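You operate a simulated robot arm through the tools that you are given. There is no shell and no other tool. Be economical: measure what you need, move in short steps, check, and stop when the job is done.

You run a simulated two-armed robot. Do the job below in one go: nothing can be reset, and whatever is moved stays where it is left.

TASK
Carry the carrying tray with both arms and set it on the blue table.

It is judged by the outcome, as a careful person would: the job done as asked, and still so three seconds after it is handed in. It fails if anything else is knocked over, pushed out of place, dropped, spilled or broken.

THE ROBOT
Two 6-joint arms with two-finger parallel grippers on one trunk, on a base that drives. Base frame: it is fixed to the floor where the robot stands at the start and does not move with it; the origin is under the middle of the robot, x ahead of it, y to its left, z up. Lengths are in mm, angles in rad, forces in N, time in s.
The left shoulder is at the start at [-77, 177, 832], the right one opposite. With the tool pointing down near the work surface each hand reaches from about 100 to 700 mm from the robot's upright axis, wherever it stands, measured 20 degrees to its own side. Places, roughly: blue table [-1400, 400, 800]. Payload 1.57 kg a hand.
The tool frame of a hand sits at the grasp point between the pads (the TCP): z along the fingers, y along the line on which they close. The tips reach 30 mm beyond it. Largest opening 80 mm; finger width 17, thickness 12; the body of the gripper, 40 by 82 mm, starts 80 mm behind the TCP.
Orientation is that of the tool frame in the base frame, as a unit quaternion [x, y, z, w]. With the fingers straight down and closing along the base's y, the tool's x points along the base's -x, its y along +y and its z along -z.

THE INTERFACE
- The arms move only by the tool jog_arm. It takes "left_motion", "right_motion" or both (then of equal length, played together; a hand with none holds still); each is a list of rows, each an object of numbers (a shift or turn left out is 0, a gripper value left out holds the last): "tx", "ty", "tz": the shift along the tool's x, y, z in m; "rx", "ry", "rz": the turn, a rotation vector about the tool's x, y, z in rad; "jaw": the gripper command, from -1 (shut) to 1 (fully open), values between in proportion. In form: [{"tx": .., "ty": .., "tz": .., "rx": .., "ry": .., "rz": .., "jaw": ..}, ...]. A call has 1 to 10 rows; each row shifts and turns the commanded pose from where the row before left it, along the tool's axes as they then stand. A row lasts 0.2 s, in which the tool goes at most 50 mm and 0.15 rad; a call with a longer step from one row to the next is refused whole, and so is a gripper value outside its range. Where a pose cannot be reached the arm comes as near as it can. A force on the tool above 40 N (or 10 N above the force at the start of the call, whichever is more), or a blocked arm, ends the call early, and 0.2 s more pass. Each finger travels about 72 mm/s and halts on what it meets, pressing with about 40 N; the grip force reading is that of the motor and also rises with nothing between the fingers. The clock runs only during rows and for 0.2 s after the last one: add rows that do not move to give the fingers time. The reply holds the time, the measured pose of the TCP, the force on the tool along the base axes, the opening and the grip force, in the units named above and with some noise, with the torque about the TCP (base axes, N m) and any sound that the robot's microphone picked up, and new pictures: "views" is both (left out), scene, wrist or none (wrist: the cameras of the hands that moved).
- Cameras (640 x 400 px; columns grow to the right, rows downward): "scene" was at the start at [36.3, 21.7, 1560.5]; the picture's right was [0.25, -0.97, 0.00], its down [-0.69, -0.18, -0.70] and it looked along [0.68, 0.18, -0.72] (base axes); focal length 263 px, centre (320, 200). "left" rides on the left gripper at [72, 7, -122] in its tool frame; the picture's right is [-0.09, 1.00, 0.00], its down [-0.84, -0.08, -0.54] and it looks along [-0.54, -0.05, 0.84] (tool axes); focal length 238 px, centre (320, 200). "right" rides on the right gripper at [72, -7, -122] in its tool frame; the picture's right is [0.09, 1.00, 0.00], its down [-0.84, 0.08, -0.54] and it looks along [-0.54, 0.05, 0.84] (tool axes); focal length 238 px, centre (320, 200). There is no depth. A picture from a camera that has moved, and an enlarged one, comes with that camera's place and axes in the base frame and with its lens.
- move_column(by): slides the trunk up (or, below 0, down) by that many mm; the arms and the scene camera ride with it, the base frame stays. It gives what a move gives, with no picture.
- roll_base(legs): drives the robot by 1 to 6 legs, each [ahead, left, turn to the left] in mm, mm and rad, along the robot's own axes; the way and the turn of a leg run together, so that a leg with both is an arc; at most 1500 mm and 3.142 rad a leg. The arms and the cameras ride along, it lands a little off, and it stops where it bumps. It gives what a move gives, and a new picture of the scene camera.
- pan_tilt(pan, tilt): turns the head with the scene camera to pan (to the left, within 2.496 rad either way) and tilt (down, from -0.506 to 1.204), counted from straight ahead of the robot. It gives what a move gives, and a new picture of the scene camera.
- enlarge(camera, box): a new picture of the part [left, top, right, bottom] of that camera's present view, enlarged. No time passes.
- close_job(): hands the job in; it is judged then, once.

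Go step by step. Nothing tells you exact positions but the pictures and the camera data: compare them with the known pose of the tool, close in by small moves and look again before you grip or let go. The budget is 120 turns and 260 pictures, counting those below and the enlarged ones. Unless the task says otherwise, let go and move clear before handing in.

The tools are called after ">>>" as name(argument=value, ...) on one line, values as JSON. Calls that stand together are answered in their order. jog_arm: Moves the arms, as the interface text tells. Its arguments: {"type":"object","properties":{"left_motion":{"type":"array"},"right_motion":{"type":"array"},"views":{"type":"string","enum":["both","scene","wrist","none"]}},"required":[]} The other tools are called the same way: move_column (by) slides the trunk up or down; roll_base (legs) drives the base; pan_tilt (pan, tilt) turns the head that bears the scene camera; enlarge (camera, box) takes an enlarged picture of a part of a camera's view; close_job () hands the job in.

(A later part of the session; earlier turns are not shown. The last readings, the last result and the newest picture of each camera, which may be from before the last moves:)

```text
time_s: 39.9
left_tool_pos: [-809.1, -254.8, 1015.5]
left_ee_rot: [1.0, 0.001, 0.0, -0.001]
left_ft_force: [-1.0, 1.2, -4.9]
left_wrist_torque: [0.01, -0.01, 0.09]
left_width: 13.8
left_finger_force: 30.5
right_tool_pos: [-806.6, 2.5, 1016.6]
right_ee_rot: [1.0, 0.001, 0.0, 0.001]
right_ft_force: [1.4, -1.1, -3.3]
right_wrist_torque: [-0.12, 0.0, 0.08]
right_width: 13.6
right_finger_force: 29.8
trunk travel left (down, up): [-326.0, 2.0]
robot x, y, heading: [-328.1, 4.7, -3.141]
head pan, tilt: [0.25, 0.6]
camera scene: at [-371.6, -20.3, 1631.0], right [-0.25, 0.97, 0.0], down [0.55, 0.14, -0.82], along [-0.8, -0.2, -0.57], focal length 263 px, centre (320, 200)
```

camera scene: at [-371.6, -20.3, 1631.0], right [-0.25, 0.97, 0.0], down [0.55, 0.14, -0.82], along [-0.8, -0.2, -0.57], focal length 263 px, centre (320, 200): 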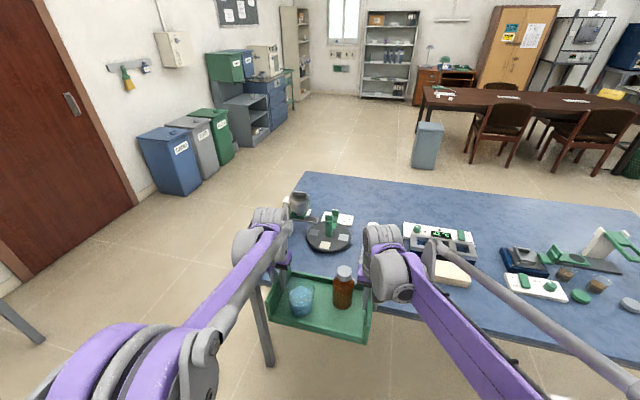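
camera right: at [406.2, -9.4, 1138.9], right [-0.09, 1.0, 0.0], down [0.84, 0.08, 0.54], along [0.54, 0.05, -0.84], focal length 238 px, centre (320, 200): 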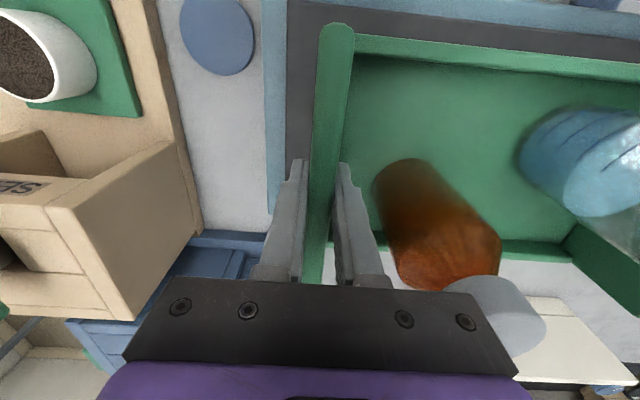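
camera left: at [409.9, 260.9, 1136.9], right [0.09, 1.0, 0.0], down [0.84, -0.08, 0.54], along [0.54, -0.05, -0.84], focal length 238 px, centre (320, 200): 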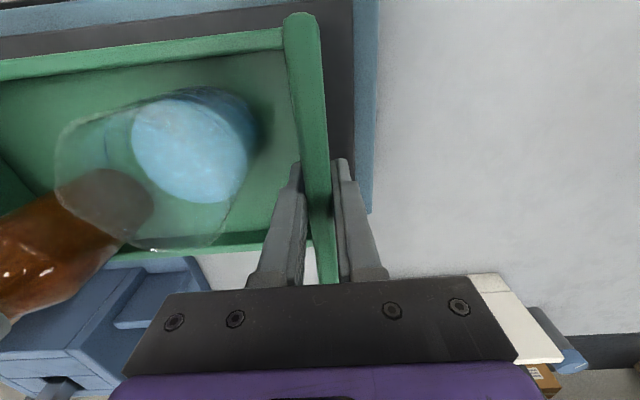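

The front strip of the table before the black disc is clear, so I'll aim the tray centre at about (-1040, -205). I'll drive there at height and then look.

>>> roll_base(legs=[[0, 80, 0], [150, 0, 0]])

>>> pan_tilt(pan=0.25, tilt=0.95)

>>> jog_arm(left_motion=[{}], right_motion=[{}], views="wrist")

```text
time_s: 42.2
left_tool_pos: [-956.5, -332.3, 1015.0]
left_ee_rot: [1.0, -0.001, 0.0, 0.0]
left_ft_force: [0.2, 0.6, -4.9]
left_wrist_torque: [-0.02, 0.05, 0.06]
left_width: 14.0
left_finger_force: 30.4
right_tool_pos: [-955.1, -74.5, 1016.4]
right_ee_rot: [1.0, 0.0, 0.0, 0.0]
right_ft_force: [0.5, -0.2, -3.6]
right_wrist_torque: [-0.09, -0.09, 0.08]
right_width: 13.9
right_finger_force: 30.1
trunk travel left (down, up): [-326.0, 2.0]
robot x, y, heading: [-477.5, -77.5, 3.142]
head pan, tilt: [0.25, 0.6]
camera scene: at [-519.4, -98.1, 1630.8], right [-0.25, 0.97, 0.0], down [0.55, 0.14, -0.83], along [-0.8, -0.2, -0.56], focal length 263 px, centre (320, 200)
```

scene: 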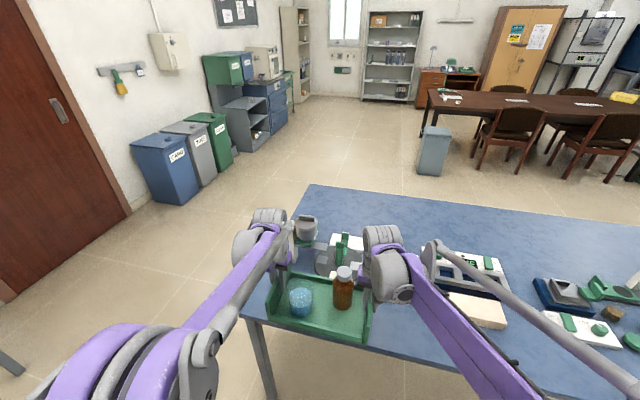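

```text
time_s: 43.0
left_tool_pos: [-959.1, -330.7, 1015.5]
left_ee_rot: [1.0, -0.001, 0.0, -0.001]
left_ft_force: [-0.7, 0.0, -5.0]
left_wrist_torque: [-0.01, -0.03, 0.13]
left_width: 13.6
left_finger_force: 30.2
right_tool_pos: [-957.3, -74.3, 1017.0]
right_ee_rot: [1.0, -0.001, 0.0, 0.0]
right_ft_force: [1.4, -0.4, -4.0]
right_wrist_torque: [-0.1, -0.02, 0.16]
right_width: 13.8
right_finger_force: 29.7
trunk travel left (down, up): [-326.0, 2.0]
robot x, y, heading: [-473.2, -79.5, 3.144]
head pan, tilt: [0.25, 0.949]
camera scene: at [-505.8, -94.4, 1602.8], right [-0.25, 0.97, 0.0], down [0.79, 0.2, -0.58], along [-0.56, -0.14, -0.81], focal length 263 px, centre (320, 200)
```

scene: 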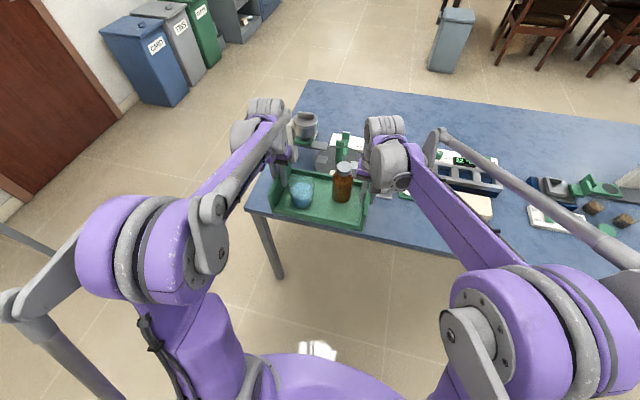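

```text
time_s: 43.4
left_tool_pos: [-958.9, -332.2, 1015.7]
left_ee_rot: [1.0, -0.001, 0.0, -0.001]
left_ft_force: [-1.1, 0.2, -4.7]
left_wrist_torque: [0.0, -0.03, 0.13]
left_width: 13.5
left_finger_force: 30.4
right_tool_pos: [-956.0, -74.0, 1017.3]
right_ee_rot: [1.0, 0.0, 0.0, 0.0]
right_ft_force: [0.3, -0.1, -3.6]
right_wrist_torque: [-0.11, -0.02, 0.09]
right_width: 13.9
right_finger_force: 30.1
trunk travel left (down, up): [-326.0, 2.0]
robot x, y, heading: [-478.4, -77.4, 3.137]
head pan, tilt: [0.25, 0.949]
camera right: at [-885.1, -67.4, 1138.7], right [0.09, -1.0, 0.0], down [-0.84, -0.08, 0.54], along [-0.54, -0.05, -0.84], focal length 238 px, centre (320, 200)
camera left: at [-886.0, -338.9, 1136.9], right [-0.09, -1.0, 0.0], down [-0.84, 0.08, 0.54], along [-0.54, 0.05, -0.84], focal length 238 px, centre (320, 200)
```

right: 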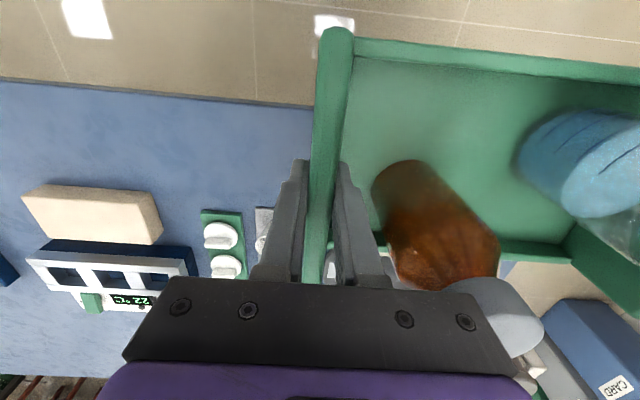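
left: 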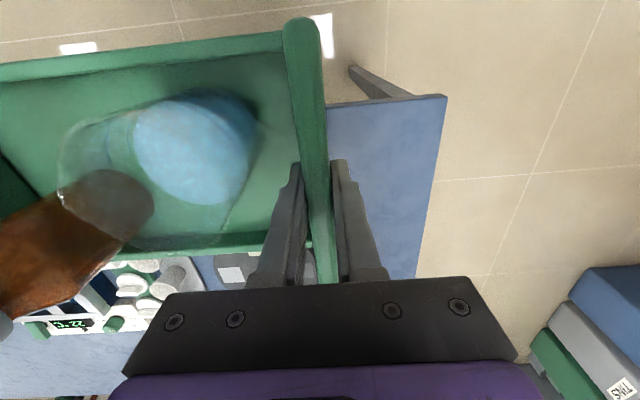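

The table edge is near x ≈ -950 and the nearest items are beyond x ≈ -1170, or to the right of the tray. I'll advance 96 mm and move 30 mm left.

>>> roll_base(legs=[[0, 30, 0], [96, 0, 0]])

>>> move_column(by=-60)

>>> jog_arm(left_motion=[{}], right_motion=[{}], views="both")

```text
time_s: 45.1
left_tool_pos: [-1054.5, -360.7, 1015.1]
left_ee_rot: [1.0, -0.001, 0.0, 0.0]
left_ft_force: [-0.5, 0.7, -4.3]
left_wrist_torque: [0.01, 0.05, 0.06]
left_width: 13.7
left_finger_force: 30.6
right_tool_pos: [-1052.5, -104.1, 1015.5]
right_ee_rot: [1.0, -0.001, -0.001, 0.0]
right_ft_force: [0.7, -0.7, -3.9]
right_wrist_torque: [-0.1, -0.12, 0.06]
right_width: 13.4
right_finger_force: 30.5
trunk travel left (down, up): [-326.0, 2.0]
robot x, y, heading: [-574.8, -108.8, 3.141]
head pan, tilt: [0.25, 0.949]
camera scene: at [-601.8, -124.0, 1602.4], right [-0.25, 0.97, 0.0], down [0.79, 0.2, -0.58], along [-0.56, -0.14, -0.81], focal length 263 px, centre (320, 200)
```

scene: 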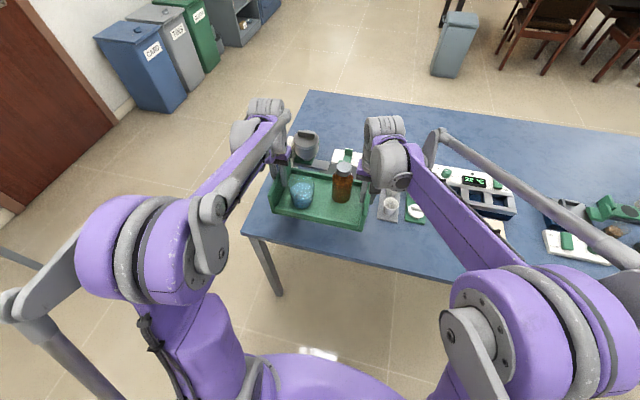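

```text
time_s: 46.1
left_tool_pos: [-1057.3, -362.6, 955.0]
left_ee_rot: [1.0, -0.001, 0.0, 0.0]
left_ft_force: [-0.9, -0.6, -4.3]
left_wrist_torque: [0.01, -0.21, 0.12]
left_width: 13.9
left_finger_force: 30.4
right_tool_pos: [-1054.0, -103.9, 957.5]
right_ee_rot: [1.0, -0.001, 0.0, 0.001]
right_ft_force: [1.1, 0.2, -3.7]
right_wrist_torque: [-0.07, 0.19, 0.14]
right_width: 14.0
right_finger_force: 30.4
trunk travel left (down, up): [-266.0, 62.0]
robot x, y, heading: [-573.8, -107.0, 3.139]
head pan, tilt: [0.25, 0.949]
```

```text
time_s: 46.5
left_tool_pos: [-1056.4, -361.0, 954.9]
left_ee_rot: [1.0, -0.001, -0.001, 0.0]
left_ft_force: [0.1, -1.6, -4.9]
left_wrist_torque: [0.02, -0.12, 0.08]
left_width: 13.9
left_finger_force: 30.4
right_tool_pos: [-1053.1, -102.2, 957.9]
right_ee_rot: [1.0, -0.001, 0.0, 0.0]
right_ft_force: [1.1, 0.1, -3.7]
right_wrist_torque: [-0.09, 0.04, 0.09]
right_width: 13.5
right_finger_force: 30.3
trunk travel left (down, up): [-266.0, 62.0]
robot x, y, heading: [-574.6, -107.4, 3.138]
head pan, tilt: [0.25, 0.949]
camera scene: at [-605.1, -123.9, 1539.0], right [-0.25, 0.97, 0.0], down [0.79, 0.2, -0.58], along [-0.56, -0.14, -0.81], focal length 263 px, centre (320, 200)
camera right: at [-981.8, -96.9, 1078.8], right [0.09, -1.0, 0.0], down [-0.84, -0.08, 0.54], along [-0.54, -0.05, -0.84], focal length 238 px, centre (320, 200)
camera left: at [-982.8, -368.4, 1077.0], right [-0.09, -1.0, 0.0], down [-0.84, 0.08, 0.54], along [-0.54, 0.05, -0.84], focal length 238 px, centre (320, 200)
```

scene: 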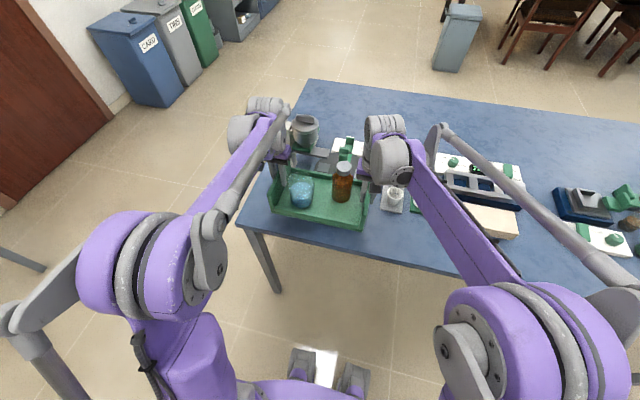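
right: 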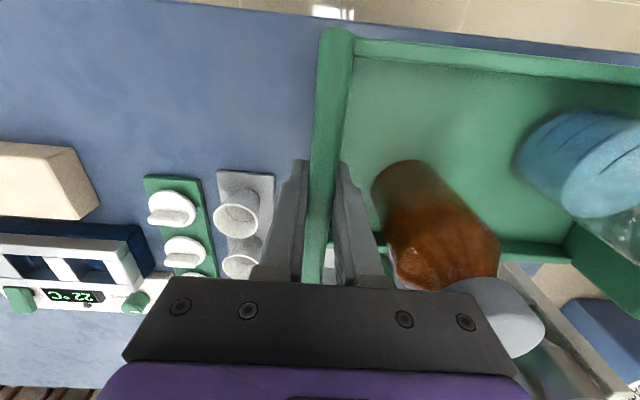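
left: 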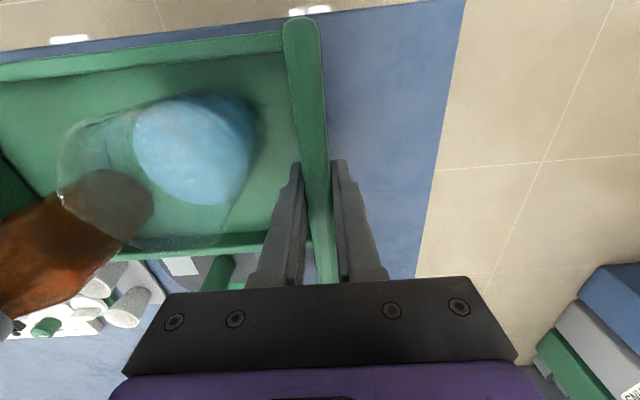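

I'm about 90 mm above the table. I'll check clearance to the black disc behind the tray.

>>> enlarge(camera="scene", box=[230, 100, 450, 260])

>>> enlarge(camera="left", box=[60, 200, 360, 330])

```text
2.50 times, centred on (340, 180) of scene
camera zoom: at [-605.1, -123.9, 1539.0], right [-0.25, 0.97, 0.0], down [0.79, 0.2, -0.58], along [-0.56, -0.14, -0.81], focal length 657 px, centre (270, 250)
```

zoom: 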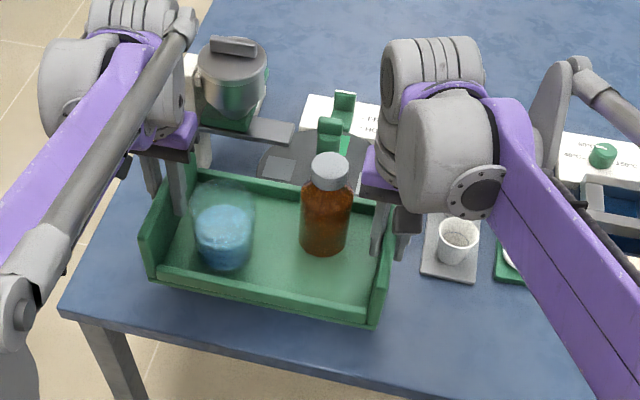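

```text
2.13 times, centred on (210, 265) of left
camera zoom: at [-982.8, -368.4, 1077.0], right [-0.09, -1.0, 0.0], down [-0.84, 0.08, 0.54], along [-0.54, 0.05, -0.84], focal length 508 px, centre (555, 61)
```

zoom: 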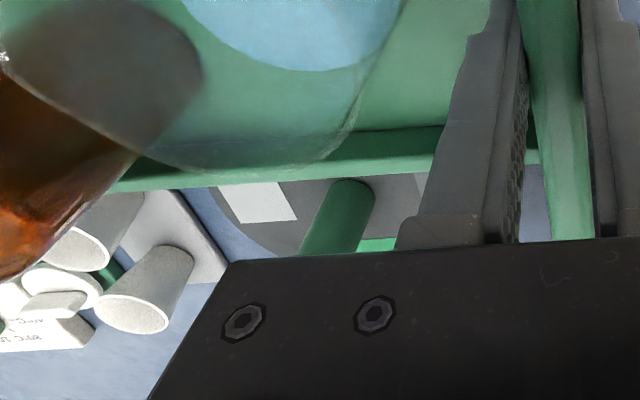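

Clear enough so far. I'll lower 55 mm and look again.

>>> move_column(by=-55)

>>> enlarge(camera="scene", box=[230, 100, 450, 260])

>>> enlarge(camera="left", box=[0, 0, 640, 400])

>>> enlarge(camera="right", box=[0, 0, 640, 400])

```text
time_s: 47.5
left_tool_pos: [-1055.7, -361.7, 900.8]
left_ee_rot: [1.0, 0.0, 0.0, -0.001]
left_ft_force: [-1.2, -0.6, -4.5]
left_wrist_torque: [0.02, 0.16, 0.13]
left_width: 13.9
left_finger_force: 30.4
right_tool_pos: [-1053.0, -103.6, 902.1]
right_ee_rot: [1.0, -0.002, 0.0, 0.0]
right_ft_force: [0.9, 0.8, -3.5]
right_wrist_torque: [-0.09, -0.15, 0.14]
right_width: 13.5
right_finger_force: 30.5
trunk travel left (down, up): [-211.0, 117.0]
robot x, y, heading: [-573.1, -105.4, 3.141]
head pan, tilt: [0.25, 0.949]
```

```text
2.50 times, centred on (340, 180) of scene
camera zoom: at [-606.7, -123.8, 1483.0], right [-0.25, 0.97, 0.0], down [0.79, 0.2, -0.58], along [-0.56, -0.14, -0.81], focal length 657 px, centre (270, 250)
```

zoom: 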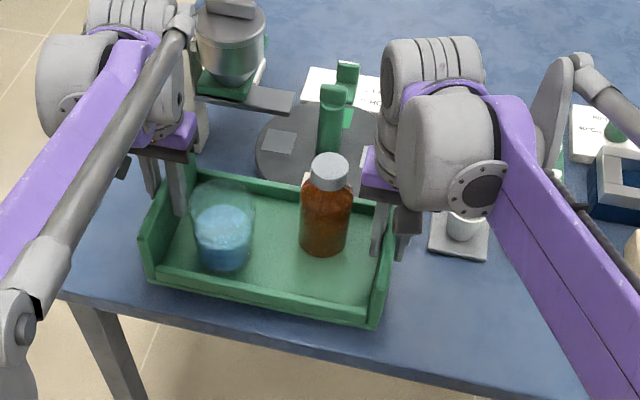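

```text
1.00 times, centred on (320, 200) of left (not enlarged: the box is as wide or as high as the picture)
camera zoom: at [-982.7, -368.3, 1022.2], right [-0.09, -1.0, 0.0], down [-0.84, 0.08, 0.54], along [-0.54, 0.05, -0.84], focal length 238 px, centre (320, 200)
```

zoom: 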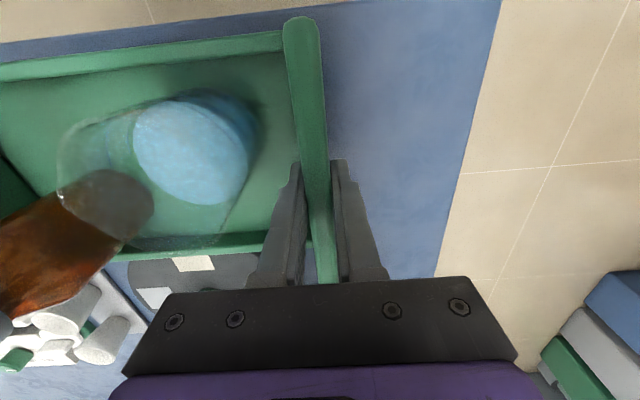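

```text
1.00 times, centred on (320, 200) of right (not enlarged: the box is as wide or as high as the picture)
camera zoom: at [-981.7, -96.8, 1023.9], right [0.09, -1.0, 0.0], down [-0.84, -0.08, 0.54], along [-0.54, -0.05, -0.84], focal length 238 px, centre (320, 200)
```

zoom: 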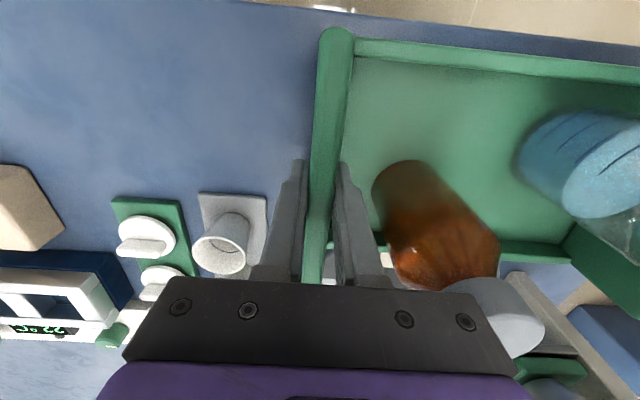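

The disc edge is at about x ≈ -1171 and the tray's far edge at -1137, so it's clear. I'll lower further in small steps and watch the forces.

>>> move_column(by=-25)

>>> move_column(by=-6)

>>> jog_arm(left_motion=[{}], right_motion=[{}], views="both")

```text
time_s: 48.2
left_tool_pos: [-1051.6, -361.0, 878.1]
left_ee_rot: [1.0, -0.001, -0.002, 0.0]
left_ft_force: [11.3, -0.8, 15.9]
left_wrist_torque: [0.37, 0.54, -0.07]
left_width: 14.0
left_finger_force: 30.4
right_tool_pos: [-1048.8, -103.3, 879.0]
right_ee_rot: [1.0, -0.001, -0.001, 0.0]
right_ft_force: [11.2, 1.3, 11.0]
right_wrist_torque: [0.17, 0.25, -0.09]
right_width: 13.8
right_finger_force: 29.9
trunk travel left (down, up): [-186.0, 142.0]
robot x, y, heading: [-577.0, -108.3, 3.14]
head pan, tilt: [0.25, 0.949]
```

```text
time_s: 48.8
left_tool_pos: [-1051.9, -361.3, 870.7]
left_ee_rot: [1.0, 0.0, -0.002, 0.001]
left_ft_force: [4.9, -0.4, 19.3]
left_wrist_torque: [0.3, 0.42, -0.07]
left_width: 13.8
left_finger_force: 29.8
right_tool_pos: [-1049.9, -102.9, 873.5]
right_ee_rot: [1.0, -0.001, -0.002, 0.0]
right_ft_force: [4.6, -0.4, 20.2]
right_wrist_torque: [0.11, 0.45, -0.09]
right_width: 13.9
right_finger_force: 30.5
trunk travel left (down, up): [-180.0, 148.0]
robot x, y, heading: [-576.6, -103.1, 3.141]
head pan, tilt: [0.25, 0.949]
```

```text
time_s: 49.1
left_tool_pos: [-1053.1, -360.9, 872.7]
left_ee_rot: [1.0, -0.001, -0.002, 0.0]
left_ft_force: [4.9, -1.2, 18.8]
left_wrist_torque: [0.25, 0.68, -0.06]
left_width: 13.5
left_finger_force: 30.2
right_tool_pos: [-1050.8, -103.0, 872.6]
right_ee_rot: [1.0, -0.002, -0.002, 0.001]
right_ft_force: [3.6, -0.9, 20.5]
right_wrist_torque: [0.05, 0.57, -0.06]
right_width: 13.8
right_finger_force: 30.0
trunk travel left (down, up): [-180.0, 148.0]
robot x, y, heading: [-571.8, -106.0, 3.141]
head pan, tilt: [0.25, 0.949]
camera scene: at [-604.3, -123.1, 1453.4], right [-0.25, 0.97, 0.0], down [0.79, 0.2, -0.58], along [-0.57, -0.14, -0.81], focal length 263 px, centre (320, 200)
camera right: at [-978.6, -96.4, 994.2], right [0.09, -1.0, 0.0], down [-0.83, -0.08, 0.55], along [-0.54, -0.05, -0.84], focal length 238 px, centre (320, 200)
camera left: at [-979.6, -367.9, 992.5], right [-0.09, -1.0, 0.0], down [-0.83, 0.08, 0.55], along [-0.54, 0.05, -0.84], focal length 238 px, centre (320, 200)
```

scene: 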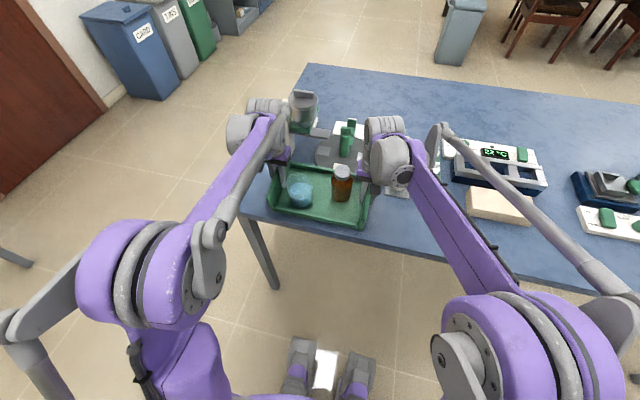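
right: 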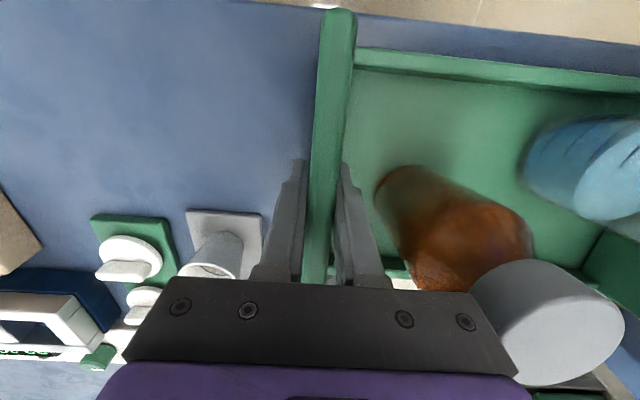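
left: 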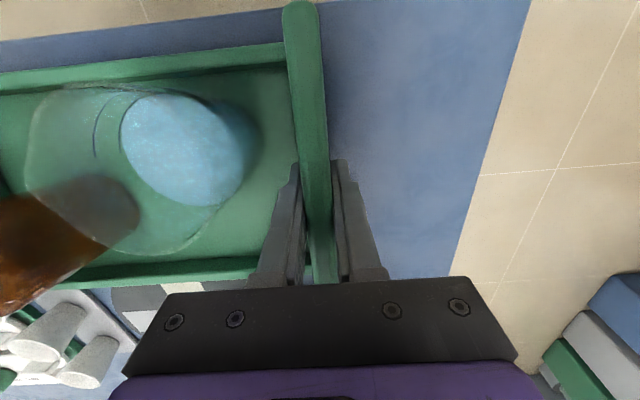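

Contact came earlier than expected, with a push toward the robot, and the tray looks pitched. I'll raise slightly to take off the load, then inspect.

>>> move_column(by=6)

>>> enlarge(camera="scene", box=[240, 120, 430, 250])

>>> enlarge(camera="left", box=[0, 200, 340, 400])

>>> enlarge(camera="right", box=[300, 0, 640, 210])

```text
time_s: 49.7
left_tool_pos: [-1056.2, -361.9, 874.6]
left_ee_rot: [1.0, 0.0, -0.002, 0.001]
left_ft_force: [1.0, -0.1, -4.1]
left_wrist_torque: [-0.01, 0.12, -0.06]
left_width: 13.6
left_finger_force: 30.4
right_tool_pos: [-1053.2, -104.2, 876.8]
right_ee_rot: [1.0, -0.001, 0.0, 0.0]
right_ft_force: [-0.2, -0.2, -3.0]
right_wrist_torque: [-0.13, -0.12, -0.05]
right_width: 13.8
right_finger_force: 30.5
trunk travel left (down, up): [-186.0, 142.0]
robot x, y, heading: [-570.4, -109.1, 3.137]
head pan, tilt: [0.25, 0.949]
```

```text
3.08 times, centred on (335, 185) of scene
camera zoom: at [-607.7, -123.7, 1458.9], right [-0.25, 0.97, 0.0], down [0.79, 0.2, -0.58], along [-0.56, -0.14, -0.81], focal length 808 px, centre (274, 246)
```

zoom: 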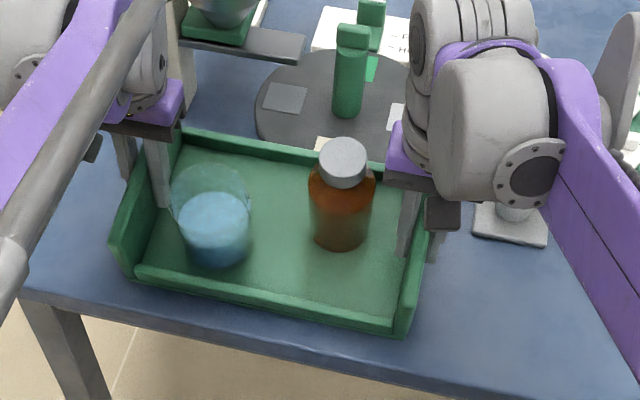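

```text
1.88 times, centred on (170, 300) of left
camera zoom: at [-982.3, -368.2, 996.8], right [-0.09, -1.0, 0.0], down [-0.84, 0.08, 0.54], along [-0.54, 0.05, -0.84], focal length 449 px, centre (602, 12)
```

zoom: 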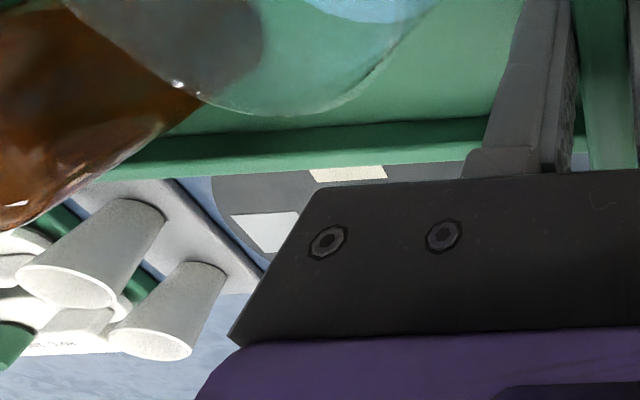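

```text
1.88 times, centred on (470, 105) of right
camera zoom: at [-981.3, -96.7, 998.4], right [0.09, -1.0, 0.0], down [-0.84, -0.08, 0.54], along [-0.54, -0.05, -0.84], focal length 449 px, centre (38, 379)
```

zoom: 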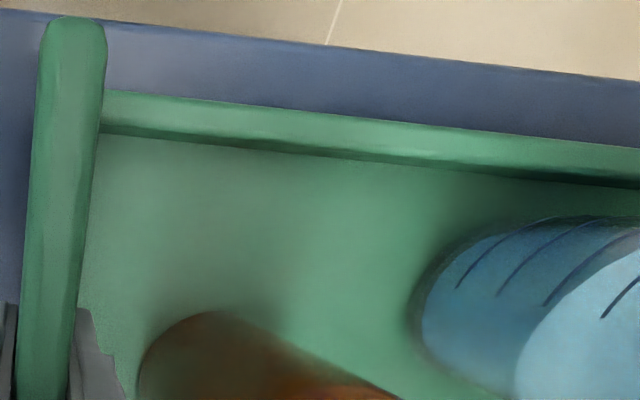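

Unloaded, but the tray seems to have rotated in the grip, with the near edge lower. I'll lift well clear of the table and check the tilt.

>>> move_column(by=40)

>>> jog_arm(left_motion=[{}], right_motion=[{}], views="both")

>>> enlarge(camera="scene", box=[240, 120, 430, 250])

```text
time_s: 50.5
left_tool_pos: [-1055.5, -361.3, 916.2]
left_ee_rot: [1.0, 0.0, 0.0, 0.0]
left_ft_force: [0.3, 0.0, -5.4]
left_wrist_torque: [0.03, 0.41, -0.05]
left_width: 14.0
left_finger_force: 30.5
right_tool_pos: [-1052.8, -102.8, 917.0]
right_ee_rot: [1.0, 0.0, 0.0, 0.0]
right_ft_force: [-0.1, 0.5, -2.7]
right_wrist_torque: [-0.14, -0.36, -0.06]
right_width: 13.8
right_finger_force: 30.8
trunk travel left (down, up): [-226.0, 102.0]
robot x, y, heading: [-571.5, -107.1, 3.141]
head pan, tilt: [0.25, 0.949]
```

```text
time_s: 50.9
left_tool_pos: [-1056.9, -362.4, 915.6]
left_ee_rot: [1.0, 0.0, 0.0, 0.0]
left_ft_force: [0.4, -0.9, -4.9]
left_wrist_torque: [0.03, 0.16, -0.02]
left_width: 13.7
left_finger_force: 30.1
right_tool_pos: [-1054.7, -102.8, 917.6]
right_ee_rot: [1.0, -0.001, 0.001, 0.0]
right_ft_force: [-0.5, 0.6, -4.0]
right_wrist_torque: [-0.12, -0.14, -0.06]
right_width: 13.9
right_finger_force: 30.1
trunk travel left (down, up): [-226.0, 102.0]
robot x, y, heading: [-573.4, -107.0, 3.137]
head pan, tilt: [0.25, 0.949]
camera scene: at [-606.5, -123.9, 1497.5], right [-0.25, 0.97, 0.0], down [0.79, 0.2, -0.58], along [-0.56, -0.14, -0.81], focal length 263 px, centre (320, 200)
camera right: at [-981.9, -96.9, 1038.6], right [0.09, -1.0, 0.0], down [-0.84, -0.08, 0.54], along [-0.54, -0.05, -0.84], focal length 238 px, centre (320, 200)
camera left: at [-982.9, -368.4, 1036.9], right [-0.09, -1.0, 0.0], down [-0.84, 0.08, 0.54], along [-0.54, 0.05, -0.84], focal length 238 px, centre (320, 200)
```

scene: 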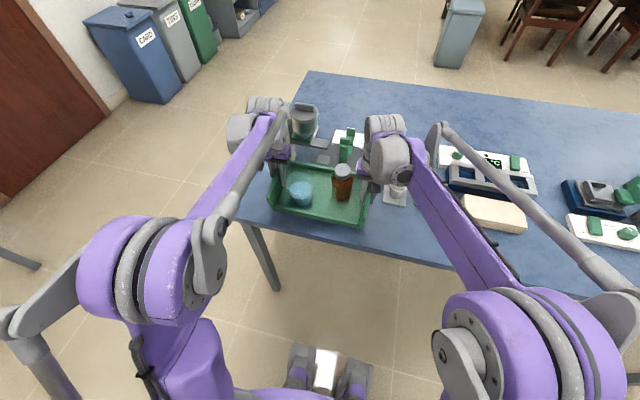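
right: 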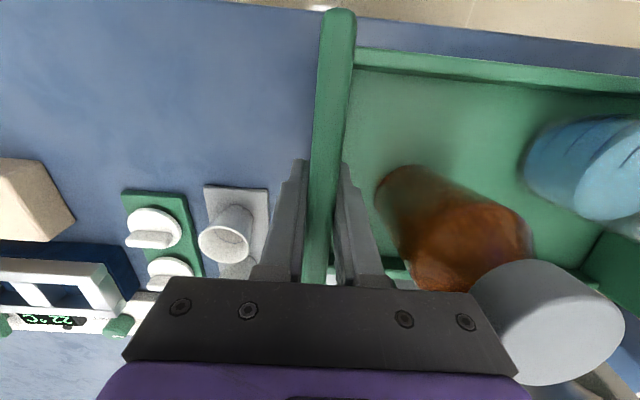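
left: 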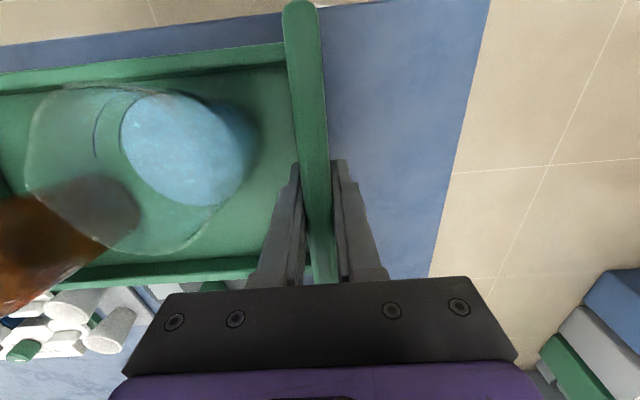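

```text
3.08 times, centred on (335, 185) of scene
camera zoom: at [-606.5, -123.9, 1497.5], right [-0.25, 0.97, 0.0], down [0.79, 0.2, -0.58], along [-0.56, -0.14, -0.81], focal length 808 px, centre (274, 246)
```

zoom: 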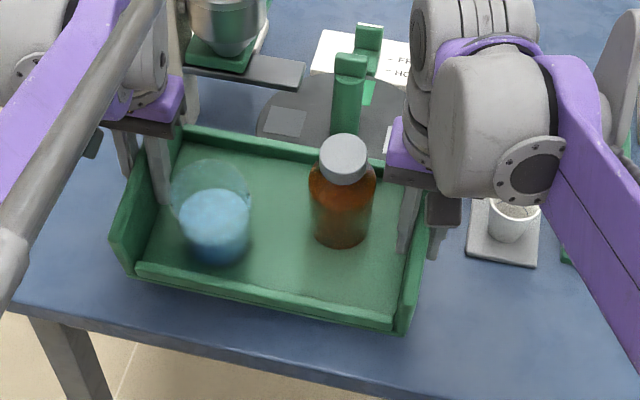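

I need a precise read of the tray's tilt, so I'll zoom in on the tray and its walls.

>>> enlarge(camera="scene", box=[260, 150, 340, 220])

>>> enlarge(camera="scene", box=[320, 150, 400, 230])

```text
5.71 times, centred on (300, 185) of scene
camera zoom: at [-606.5, -123.9, 1497.5], right [-0.25, 0.97, 0.0], down [0.79, 0.2, -0.58], along [-0.56, -0.14, -0.81], focal length 1501 px, centre (434, 286)
```

zoom: 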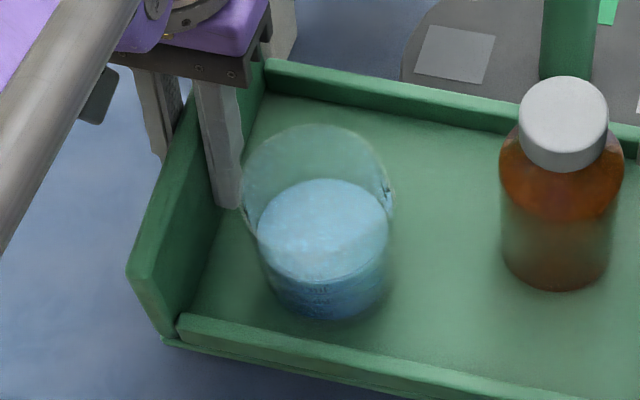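

```text
5.00 times, centred on (360, 190) of scene
camera zoom: at [-606.5, -123.9, 1497.5], right [-0.25, 0.97, 0.0], down [0.79, 0.2, -0.58], along [-0.56, -0.14, -0.81], focal length 1313 px, centre (120, 250)
```

zoom: 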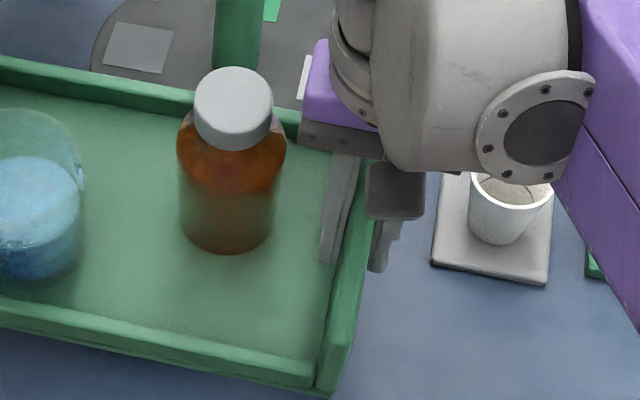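

The tray's far edge met the black disc and pitched about 0.15–0.2 rad in the grip. The disc itself hasn't shifted. This strip is too tight, so I'll raise the tray, back off, level it by turning both hands, and use the roomy far-left part of the table, approaching from its left end.

>>> move_column(by=98)

>>> roll_base(legs=[[-280, 0, 0]])

>>> jog_arm(left_motion=[{"ry": 0.03}, {"ry": 0.03}, {"ry": 0.03}, {}, {}], right_motion=[{"ry": 0.03}, {"ry": 0.03}, {"ry": 0.03}, {}, {}], views="both")

>>> enlarge(camera="scene", box=[255, 140, 385, 240])

```text
time_s: 52.2
left_tool_pos: [-1055.1, -360.9, 1013.2]
left_ee_rot: [1.0, -0.001, 0.0, -0.001]
left_ft_force: [1.7, 0.6, -3.2]
left_wrist_torque: [0.15, -0.07, -0.05]
left_width: 13.8
left_finger_force: 30.5
right_tool_pos: [-1051.9, -103.5, 1014.3]
right_ee_rot: [1.0, -0.001, 0.0, 0.0]
right_ft_force: [0.3, -0.2, -4.3]
right_wrist_torque: [0.02, 0.07, -0.02]
right_width: 14.0
right_finger_force: 30.1
trunk travel left (down, up): [-324.0, 4.0]
robot x, y, heading: [-570.8, -104.2, 3.137]
head pan, tilt: [0.25, 0.949]
```

```text
time_s: 54.2
left_tool_pos: [-780.3, -360.6, 1014.5]
left_ee_rot: [1.0, -0.003, -0.001, 0.0]
left_ft_force: [0.0, 0.4, -4.2]
left_wrist_torque: [0.09, -0.04, -0.08]
left_width: 13.9
left_finger_force: 30.3
right_tool_pos: [-776.1, -103.3, 1015.3]
right_ee_rot: [1.0, -0.002, 0.0, -0.001]
right_ft_force: [-0.2, -0.8, -4.4]
right_wrist_torque: [-0.06, -0.02, -0.05]
right_width: 13.9
right_finger_force: 30.3
trunk travel left (down, up): [-324.0, 4.0]
robot x, y, heading: [-300.3, -105.8, 3.132]
head pan, tilt: [0.25, 0.949]
camera scene: at [-325.6, -124.8, 1601.2], right [-0.24, 0.97, 0.0], down [0.79, 0.2, -0.58], along [-0.56, -0.14, -0.81], focal length 263 px, centre (320, 200)
```

scene: 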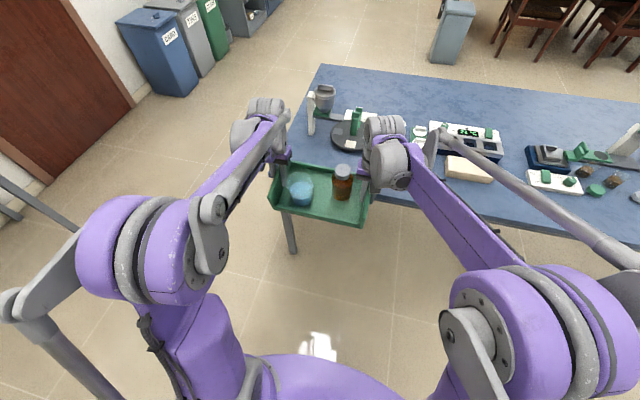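

```text
time_s: 55.4
left_tool_pos: [-777.5, -361.7, 1013.8]
left_ee_rot: [0.999, -0.003, 0.045, 0.0]
left_ft_force: [-0.9, -3.1, -5.7]
left_wrist_torque: [0.03, 0.08, 0.02]
left_width: 13.5
left_finger_force: 29.8
right_tool_pos: [-775.6, -103.2, 1014.4]
right_ee_rot: [0.999, -0.002, 0.045, 0.0]
right_ft_force: [-0.2, 3.3, -2.8]
right_wrist_torque: [-0.32, -0.06, -0.01]
right_width: 13.8
right_finger_force: 30.5
trunk travel left (down, up): [-324.0, 4.0]
robot x, y, heading: [-298.0, -105.5, 3.135]
head pan, tilt: [0.25, 0.949]
camera scene: at [-324.8, -124.8, 1601.0], right [-0.24, 0.97, 0.0], down [0.79, 0.2, -0.58], along [-0.56, -0.14, -0.81], focal length 263 px, centre (320, 200)
camera right: at [-715.3, -96.1, 1142.5], right [0.09, -1.0, 0.01], down [-0.88, -0.07, 0.46], along [-0.46, -0.05, -0.89], focal length 238 px, centre (320, 200)
camera left: at [-716.7, -367.5, 1140.8], right [-0.1, -1.0, -0.01], down [-0.88, 0.08, 0.46], along [-0.46, 0.05, -0.89], focal length 238 px, centre (320, 200)
```

scene: 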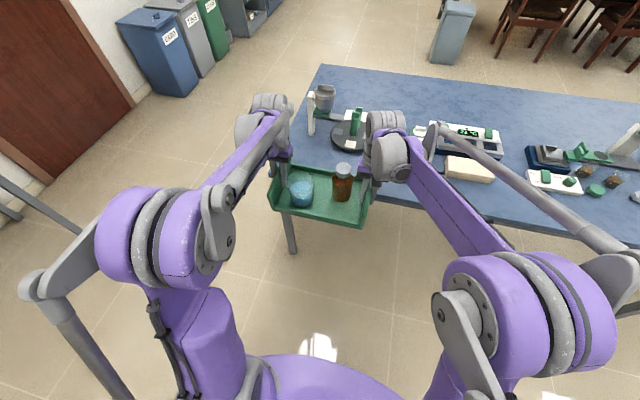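
right: 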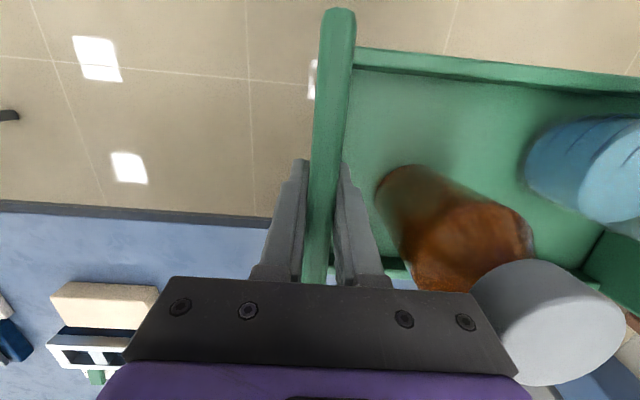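
left: 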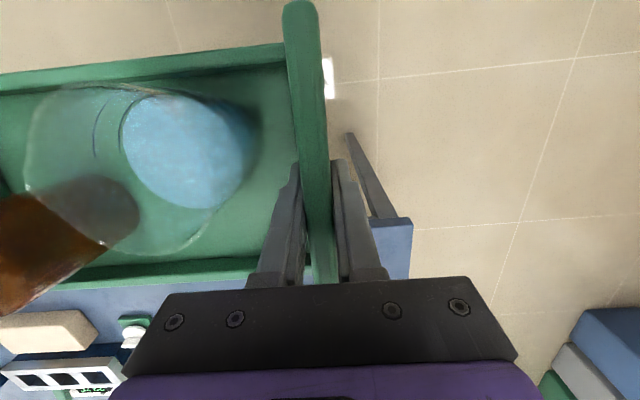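

```text
4.00 times, centred on (320, 190) of scene
camera zoom: at [-324.8, -124.8, 1601.0], right [-0.24, 0.97, 0.0], down [0.79, 0.2, -0.58], along [-0.56, -0.14, -0.81], focal length 1051 px, centre (320, 240)
```

zoom: 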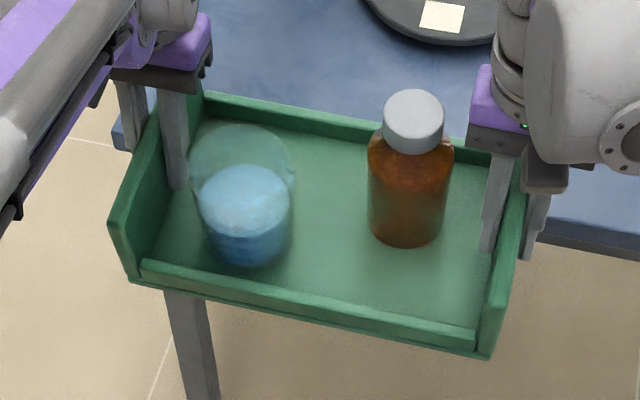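

I'll compare the tray's appearance with the picture from just after the lift, where the camera–hand geometry was identical, using the same head pose and box.

>>> pan_tilt(pan=0.25, tilt=0.799)

>>> enlarge(camera="scene", box=[230, 180, 430, 330])

```text
time_s: 56.1
left_tool_pos: [-779.2, -360.1, 1012.8]
left_ee_rot: [0.999, -0.003, 0.044, 0.0]
left_ft_force: [0.5, -5.9, -5.3]
left_wrist_torque: [-0.07, 0.11, -0.03]
left_width: 13.6
left_finger_force: 30.2
right_tool_pos: [-774.1, -103.1, 1015.3]
right_ee_rot: [0.999, -0.002, 0.046, 0.0]
right_ft_force: [-0.4, 5.6, -3.2]
right_wrist_torque: [-0.37, -0.06, 0.0]
right_width: 13.7
right_finger_force: 30.9
trunk travel left (down, up): [-324.0, 4.0]
robot x, y, heading: [-298.4, -109.3, 3.134]
head pan, tilt: [0.25, 0.799]
camera scene: at [-332.6, -126.7, 1612.5], right [-0.24, 0.97, 0.0], down [0.7, 0.17, -0.7], along [-0.68, -0.17, -0.72], focal length 263 px, centre (320, 200)
```

scene: 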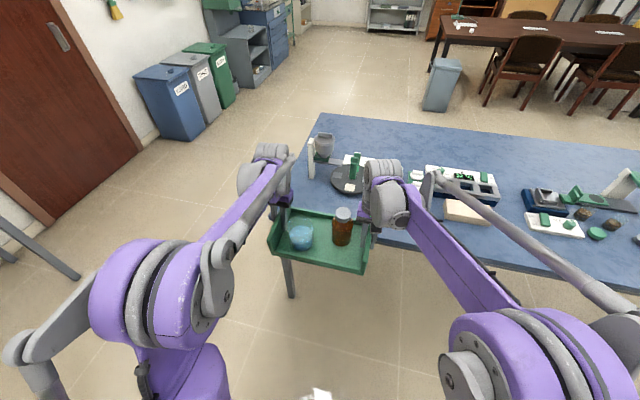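

```text
2.67 times, centred on (330, 255) of scene
camera zoom: at [-332.6, -126.7, 1612.5], right [-0.24, 0.97, 0.0], down [0.7, 0.17, -0.7], along [-0.68, -0.17, -0.72], focal length 700 px, centre (293, 53)
```

zoom: 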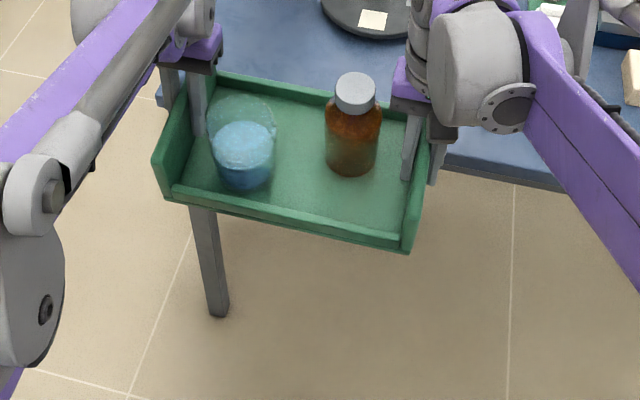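

Compared with the lift picture, the tray sits about 8–10 mm higher in the grip with roughly 0.08 rad of pitch left. I'll turn both hands a further 0.08 and compare again.

>>> jog_arm(left_motion=[{"ry": 0.027}, {"ry": 0.027}, {"ry": 0.026}, {}, {}], right_motion=[{"ry": 0.027}, {"ry": 0.027}, {"ry": 0.026}, {}, {}], views="none")

>>> enlarge(camera="scene", box=[230, 180, 430, 330])

```text
time_s: 57.3
left_tool_pos: [-779.1, -360.1, 1012.6]
left_ee_rot: [0.996, -0.003, 0.085, 0.0]
left_ft_force: [1.1, -1.1, -5.9]
left_wrist_torque: [-0.3, -0.12, -0.02]
left_width: 14.1
left_finger_force: 30.3
right_tool_pos: [-775.3, -103.2, 1015.9]
right_ee_rot: [0.996, -0.002, 0.085, 0.0]
right_ft_force: [-0.6, 2.2, -2.0]
right_wrist_torque: [-0.3, 0.13, -0.05]
right_width: 13.7
right_finger_force: 30.6
trunk travel left (down, up): [-324.0, 4.0]
robot x, y, heading: [-297.3, -106.4, 3.137]
head pan, tilt: [0.25, 0.799]
```

```text
2.67 times, centred on (330, 255) of scene
camera zoom: at [-332.6, -126.7, 1612.5], right [-0.24, 0.97, 0.0], down [0.7, 0.17, -0.7], along [-0.68, -0.17, -0.72], focal length 700 px, centre (293, 53)
```

zoom: 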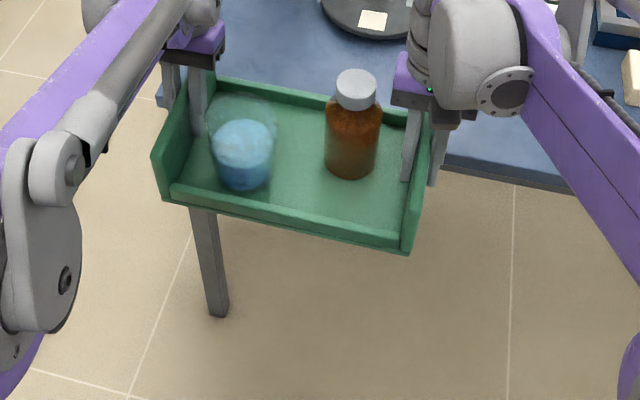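

The geometry now reads level within about 0.02 rad. I'll strafe left past the table's end, well clear of it, then turn to face it.

>>> roll_base(legs=[[0, 500, 0]])

>>> roll_base(legs=[[0, 540, 0]])

>>> roll_base(legs=[[0, 0, -0.8]])

```text
time_s: 62.2
left_tool_pos: [-781.6, -864.9, 1013.5]
left_ee_rot: [0.996, -0.003, 0.084, 0.0]
left_ft_force: [-0.1, 5.6, -6.1]
left_wrist_torque: [-0.31, 0.0, -0.08]
left_width: 13.7
left_finger_force: 30.2
right_tool_pos: [-778.3, -606.8, 1015.5]
right_ee_rot: [0.996, -0.003, 0.084, 0.0]
right_ft_force: [-0.1, -5.9, -2.5]
right_wrist_torque: [-0.24, 0.03, -0.04]
right_width: 13.8
right_finger_force: 30.3
trunk travel left (down, up): [-324.0, 4.0]
robot x, y, heading: [-296.4, -615.4, 3.135]
head pan, tilt: [0.25, 0.799]
camera scene: at [-335.3, -630.9, 1612.5], right [-0.24, 0.97, 0.0], down [0.7, 0.17, -0.7], along [-0.68, -0.17, -0.72], focal length 263 px, centre (320, 200)
```

scene: 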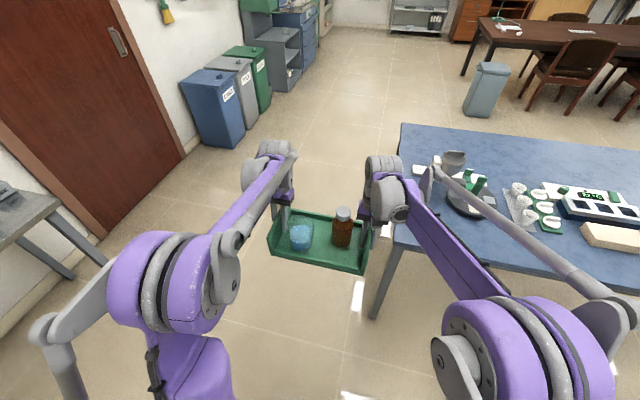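

```text
time_s: 67.5
left_tool_pos: [-778.5, -1405.5, 1013.1]
left_ee_rot: [0.996, 0.001, 0.085, 0.0]
left_ft_force: [1.2, 0.2, -6.2]
left_wrist_torque: [-0.26, -0.01, -0.07]
left_width: 14.0
left_finger_force: 29.9
right_tool_pos: [-779.5, -1147.7, 1014.0]
right_ee_rot: [0.996, 0.002, 0.085, 0.0]
right_ft_force: [0.1, 0.2, -2.0]
right_wrist_torque: [-0.2, -0.01, -0.01]
right_width: 13.6
right_finger_force: 30.1
trunk travel left (down, up): [-324.0, 4.0]
robot x, y, heading: [-298.7, -1149.4, -3.138]
head pan, tilt: [0.25, 0.799]
camera scene: at [-335.7, -1167.7, 1612.5], right [-0.25, 0.97, 0.0], down [0.69, 0.18, -0.7], along [-0.67, -0.17, -0.72], focal length 263 px, centre (320, 200)
```

scene: 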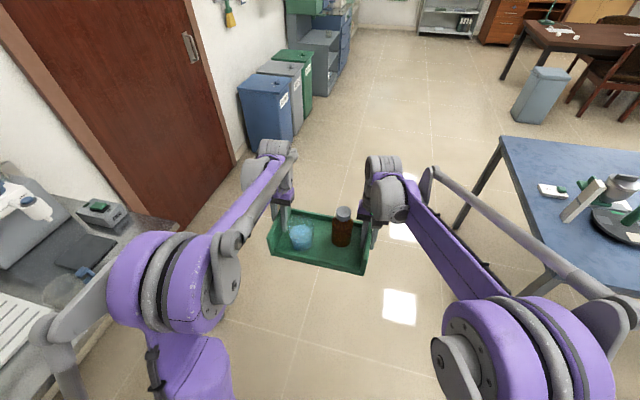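

```text
time_s: 69.9
left_tool_pos: [-818.7, -986.1, 1013.0]
left_ee_rot: [0.919, -0.385, 0.078, 0.033]
left_ft_force: [-0.6, -0.1, -6.2]
left_wrist_torque: [-0.21, 0.17, -0.05]
left_width: 13.7
left_finger_force: 30.1
right_tool_pos: [-634.5, -804.8, 1014.9]
right_ee_rot: [0.919, -0.385, 0.077, 0.033]
right_ft_force: [-0.3, 0.4, -2.5]
right_wrist_torque: [-0.13, 0.19, 0.0]
right_width: 13.8
right_finger_force: 30.7
trunk travel left (down, up): [-324.0, 4.0]
robot x, y, heading: [-298.9, -1146.7, 2.345]
head pan, tilt: [0.25, 0.799]
camera scene: at [-339.5, -1136.3, 1612.5], right [0.52, 0.86, 0.0], down [0.61, -0.37, -0.7], along [-0.6, 0.36, -0.72], focal length 263 px, centre (320, 200)
```

scene: 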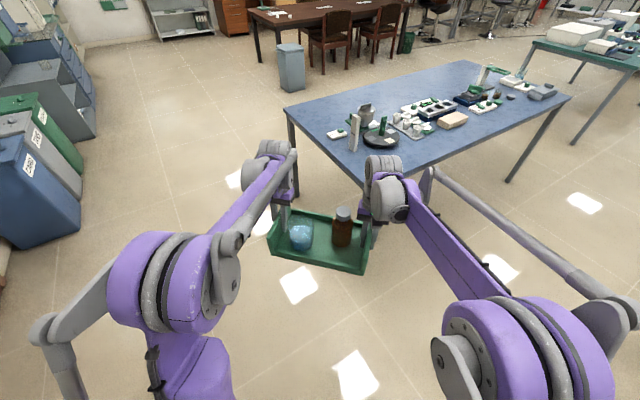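

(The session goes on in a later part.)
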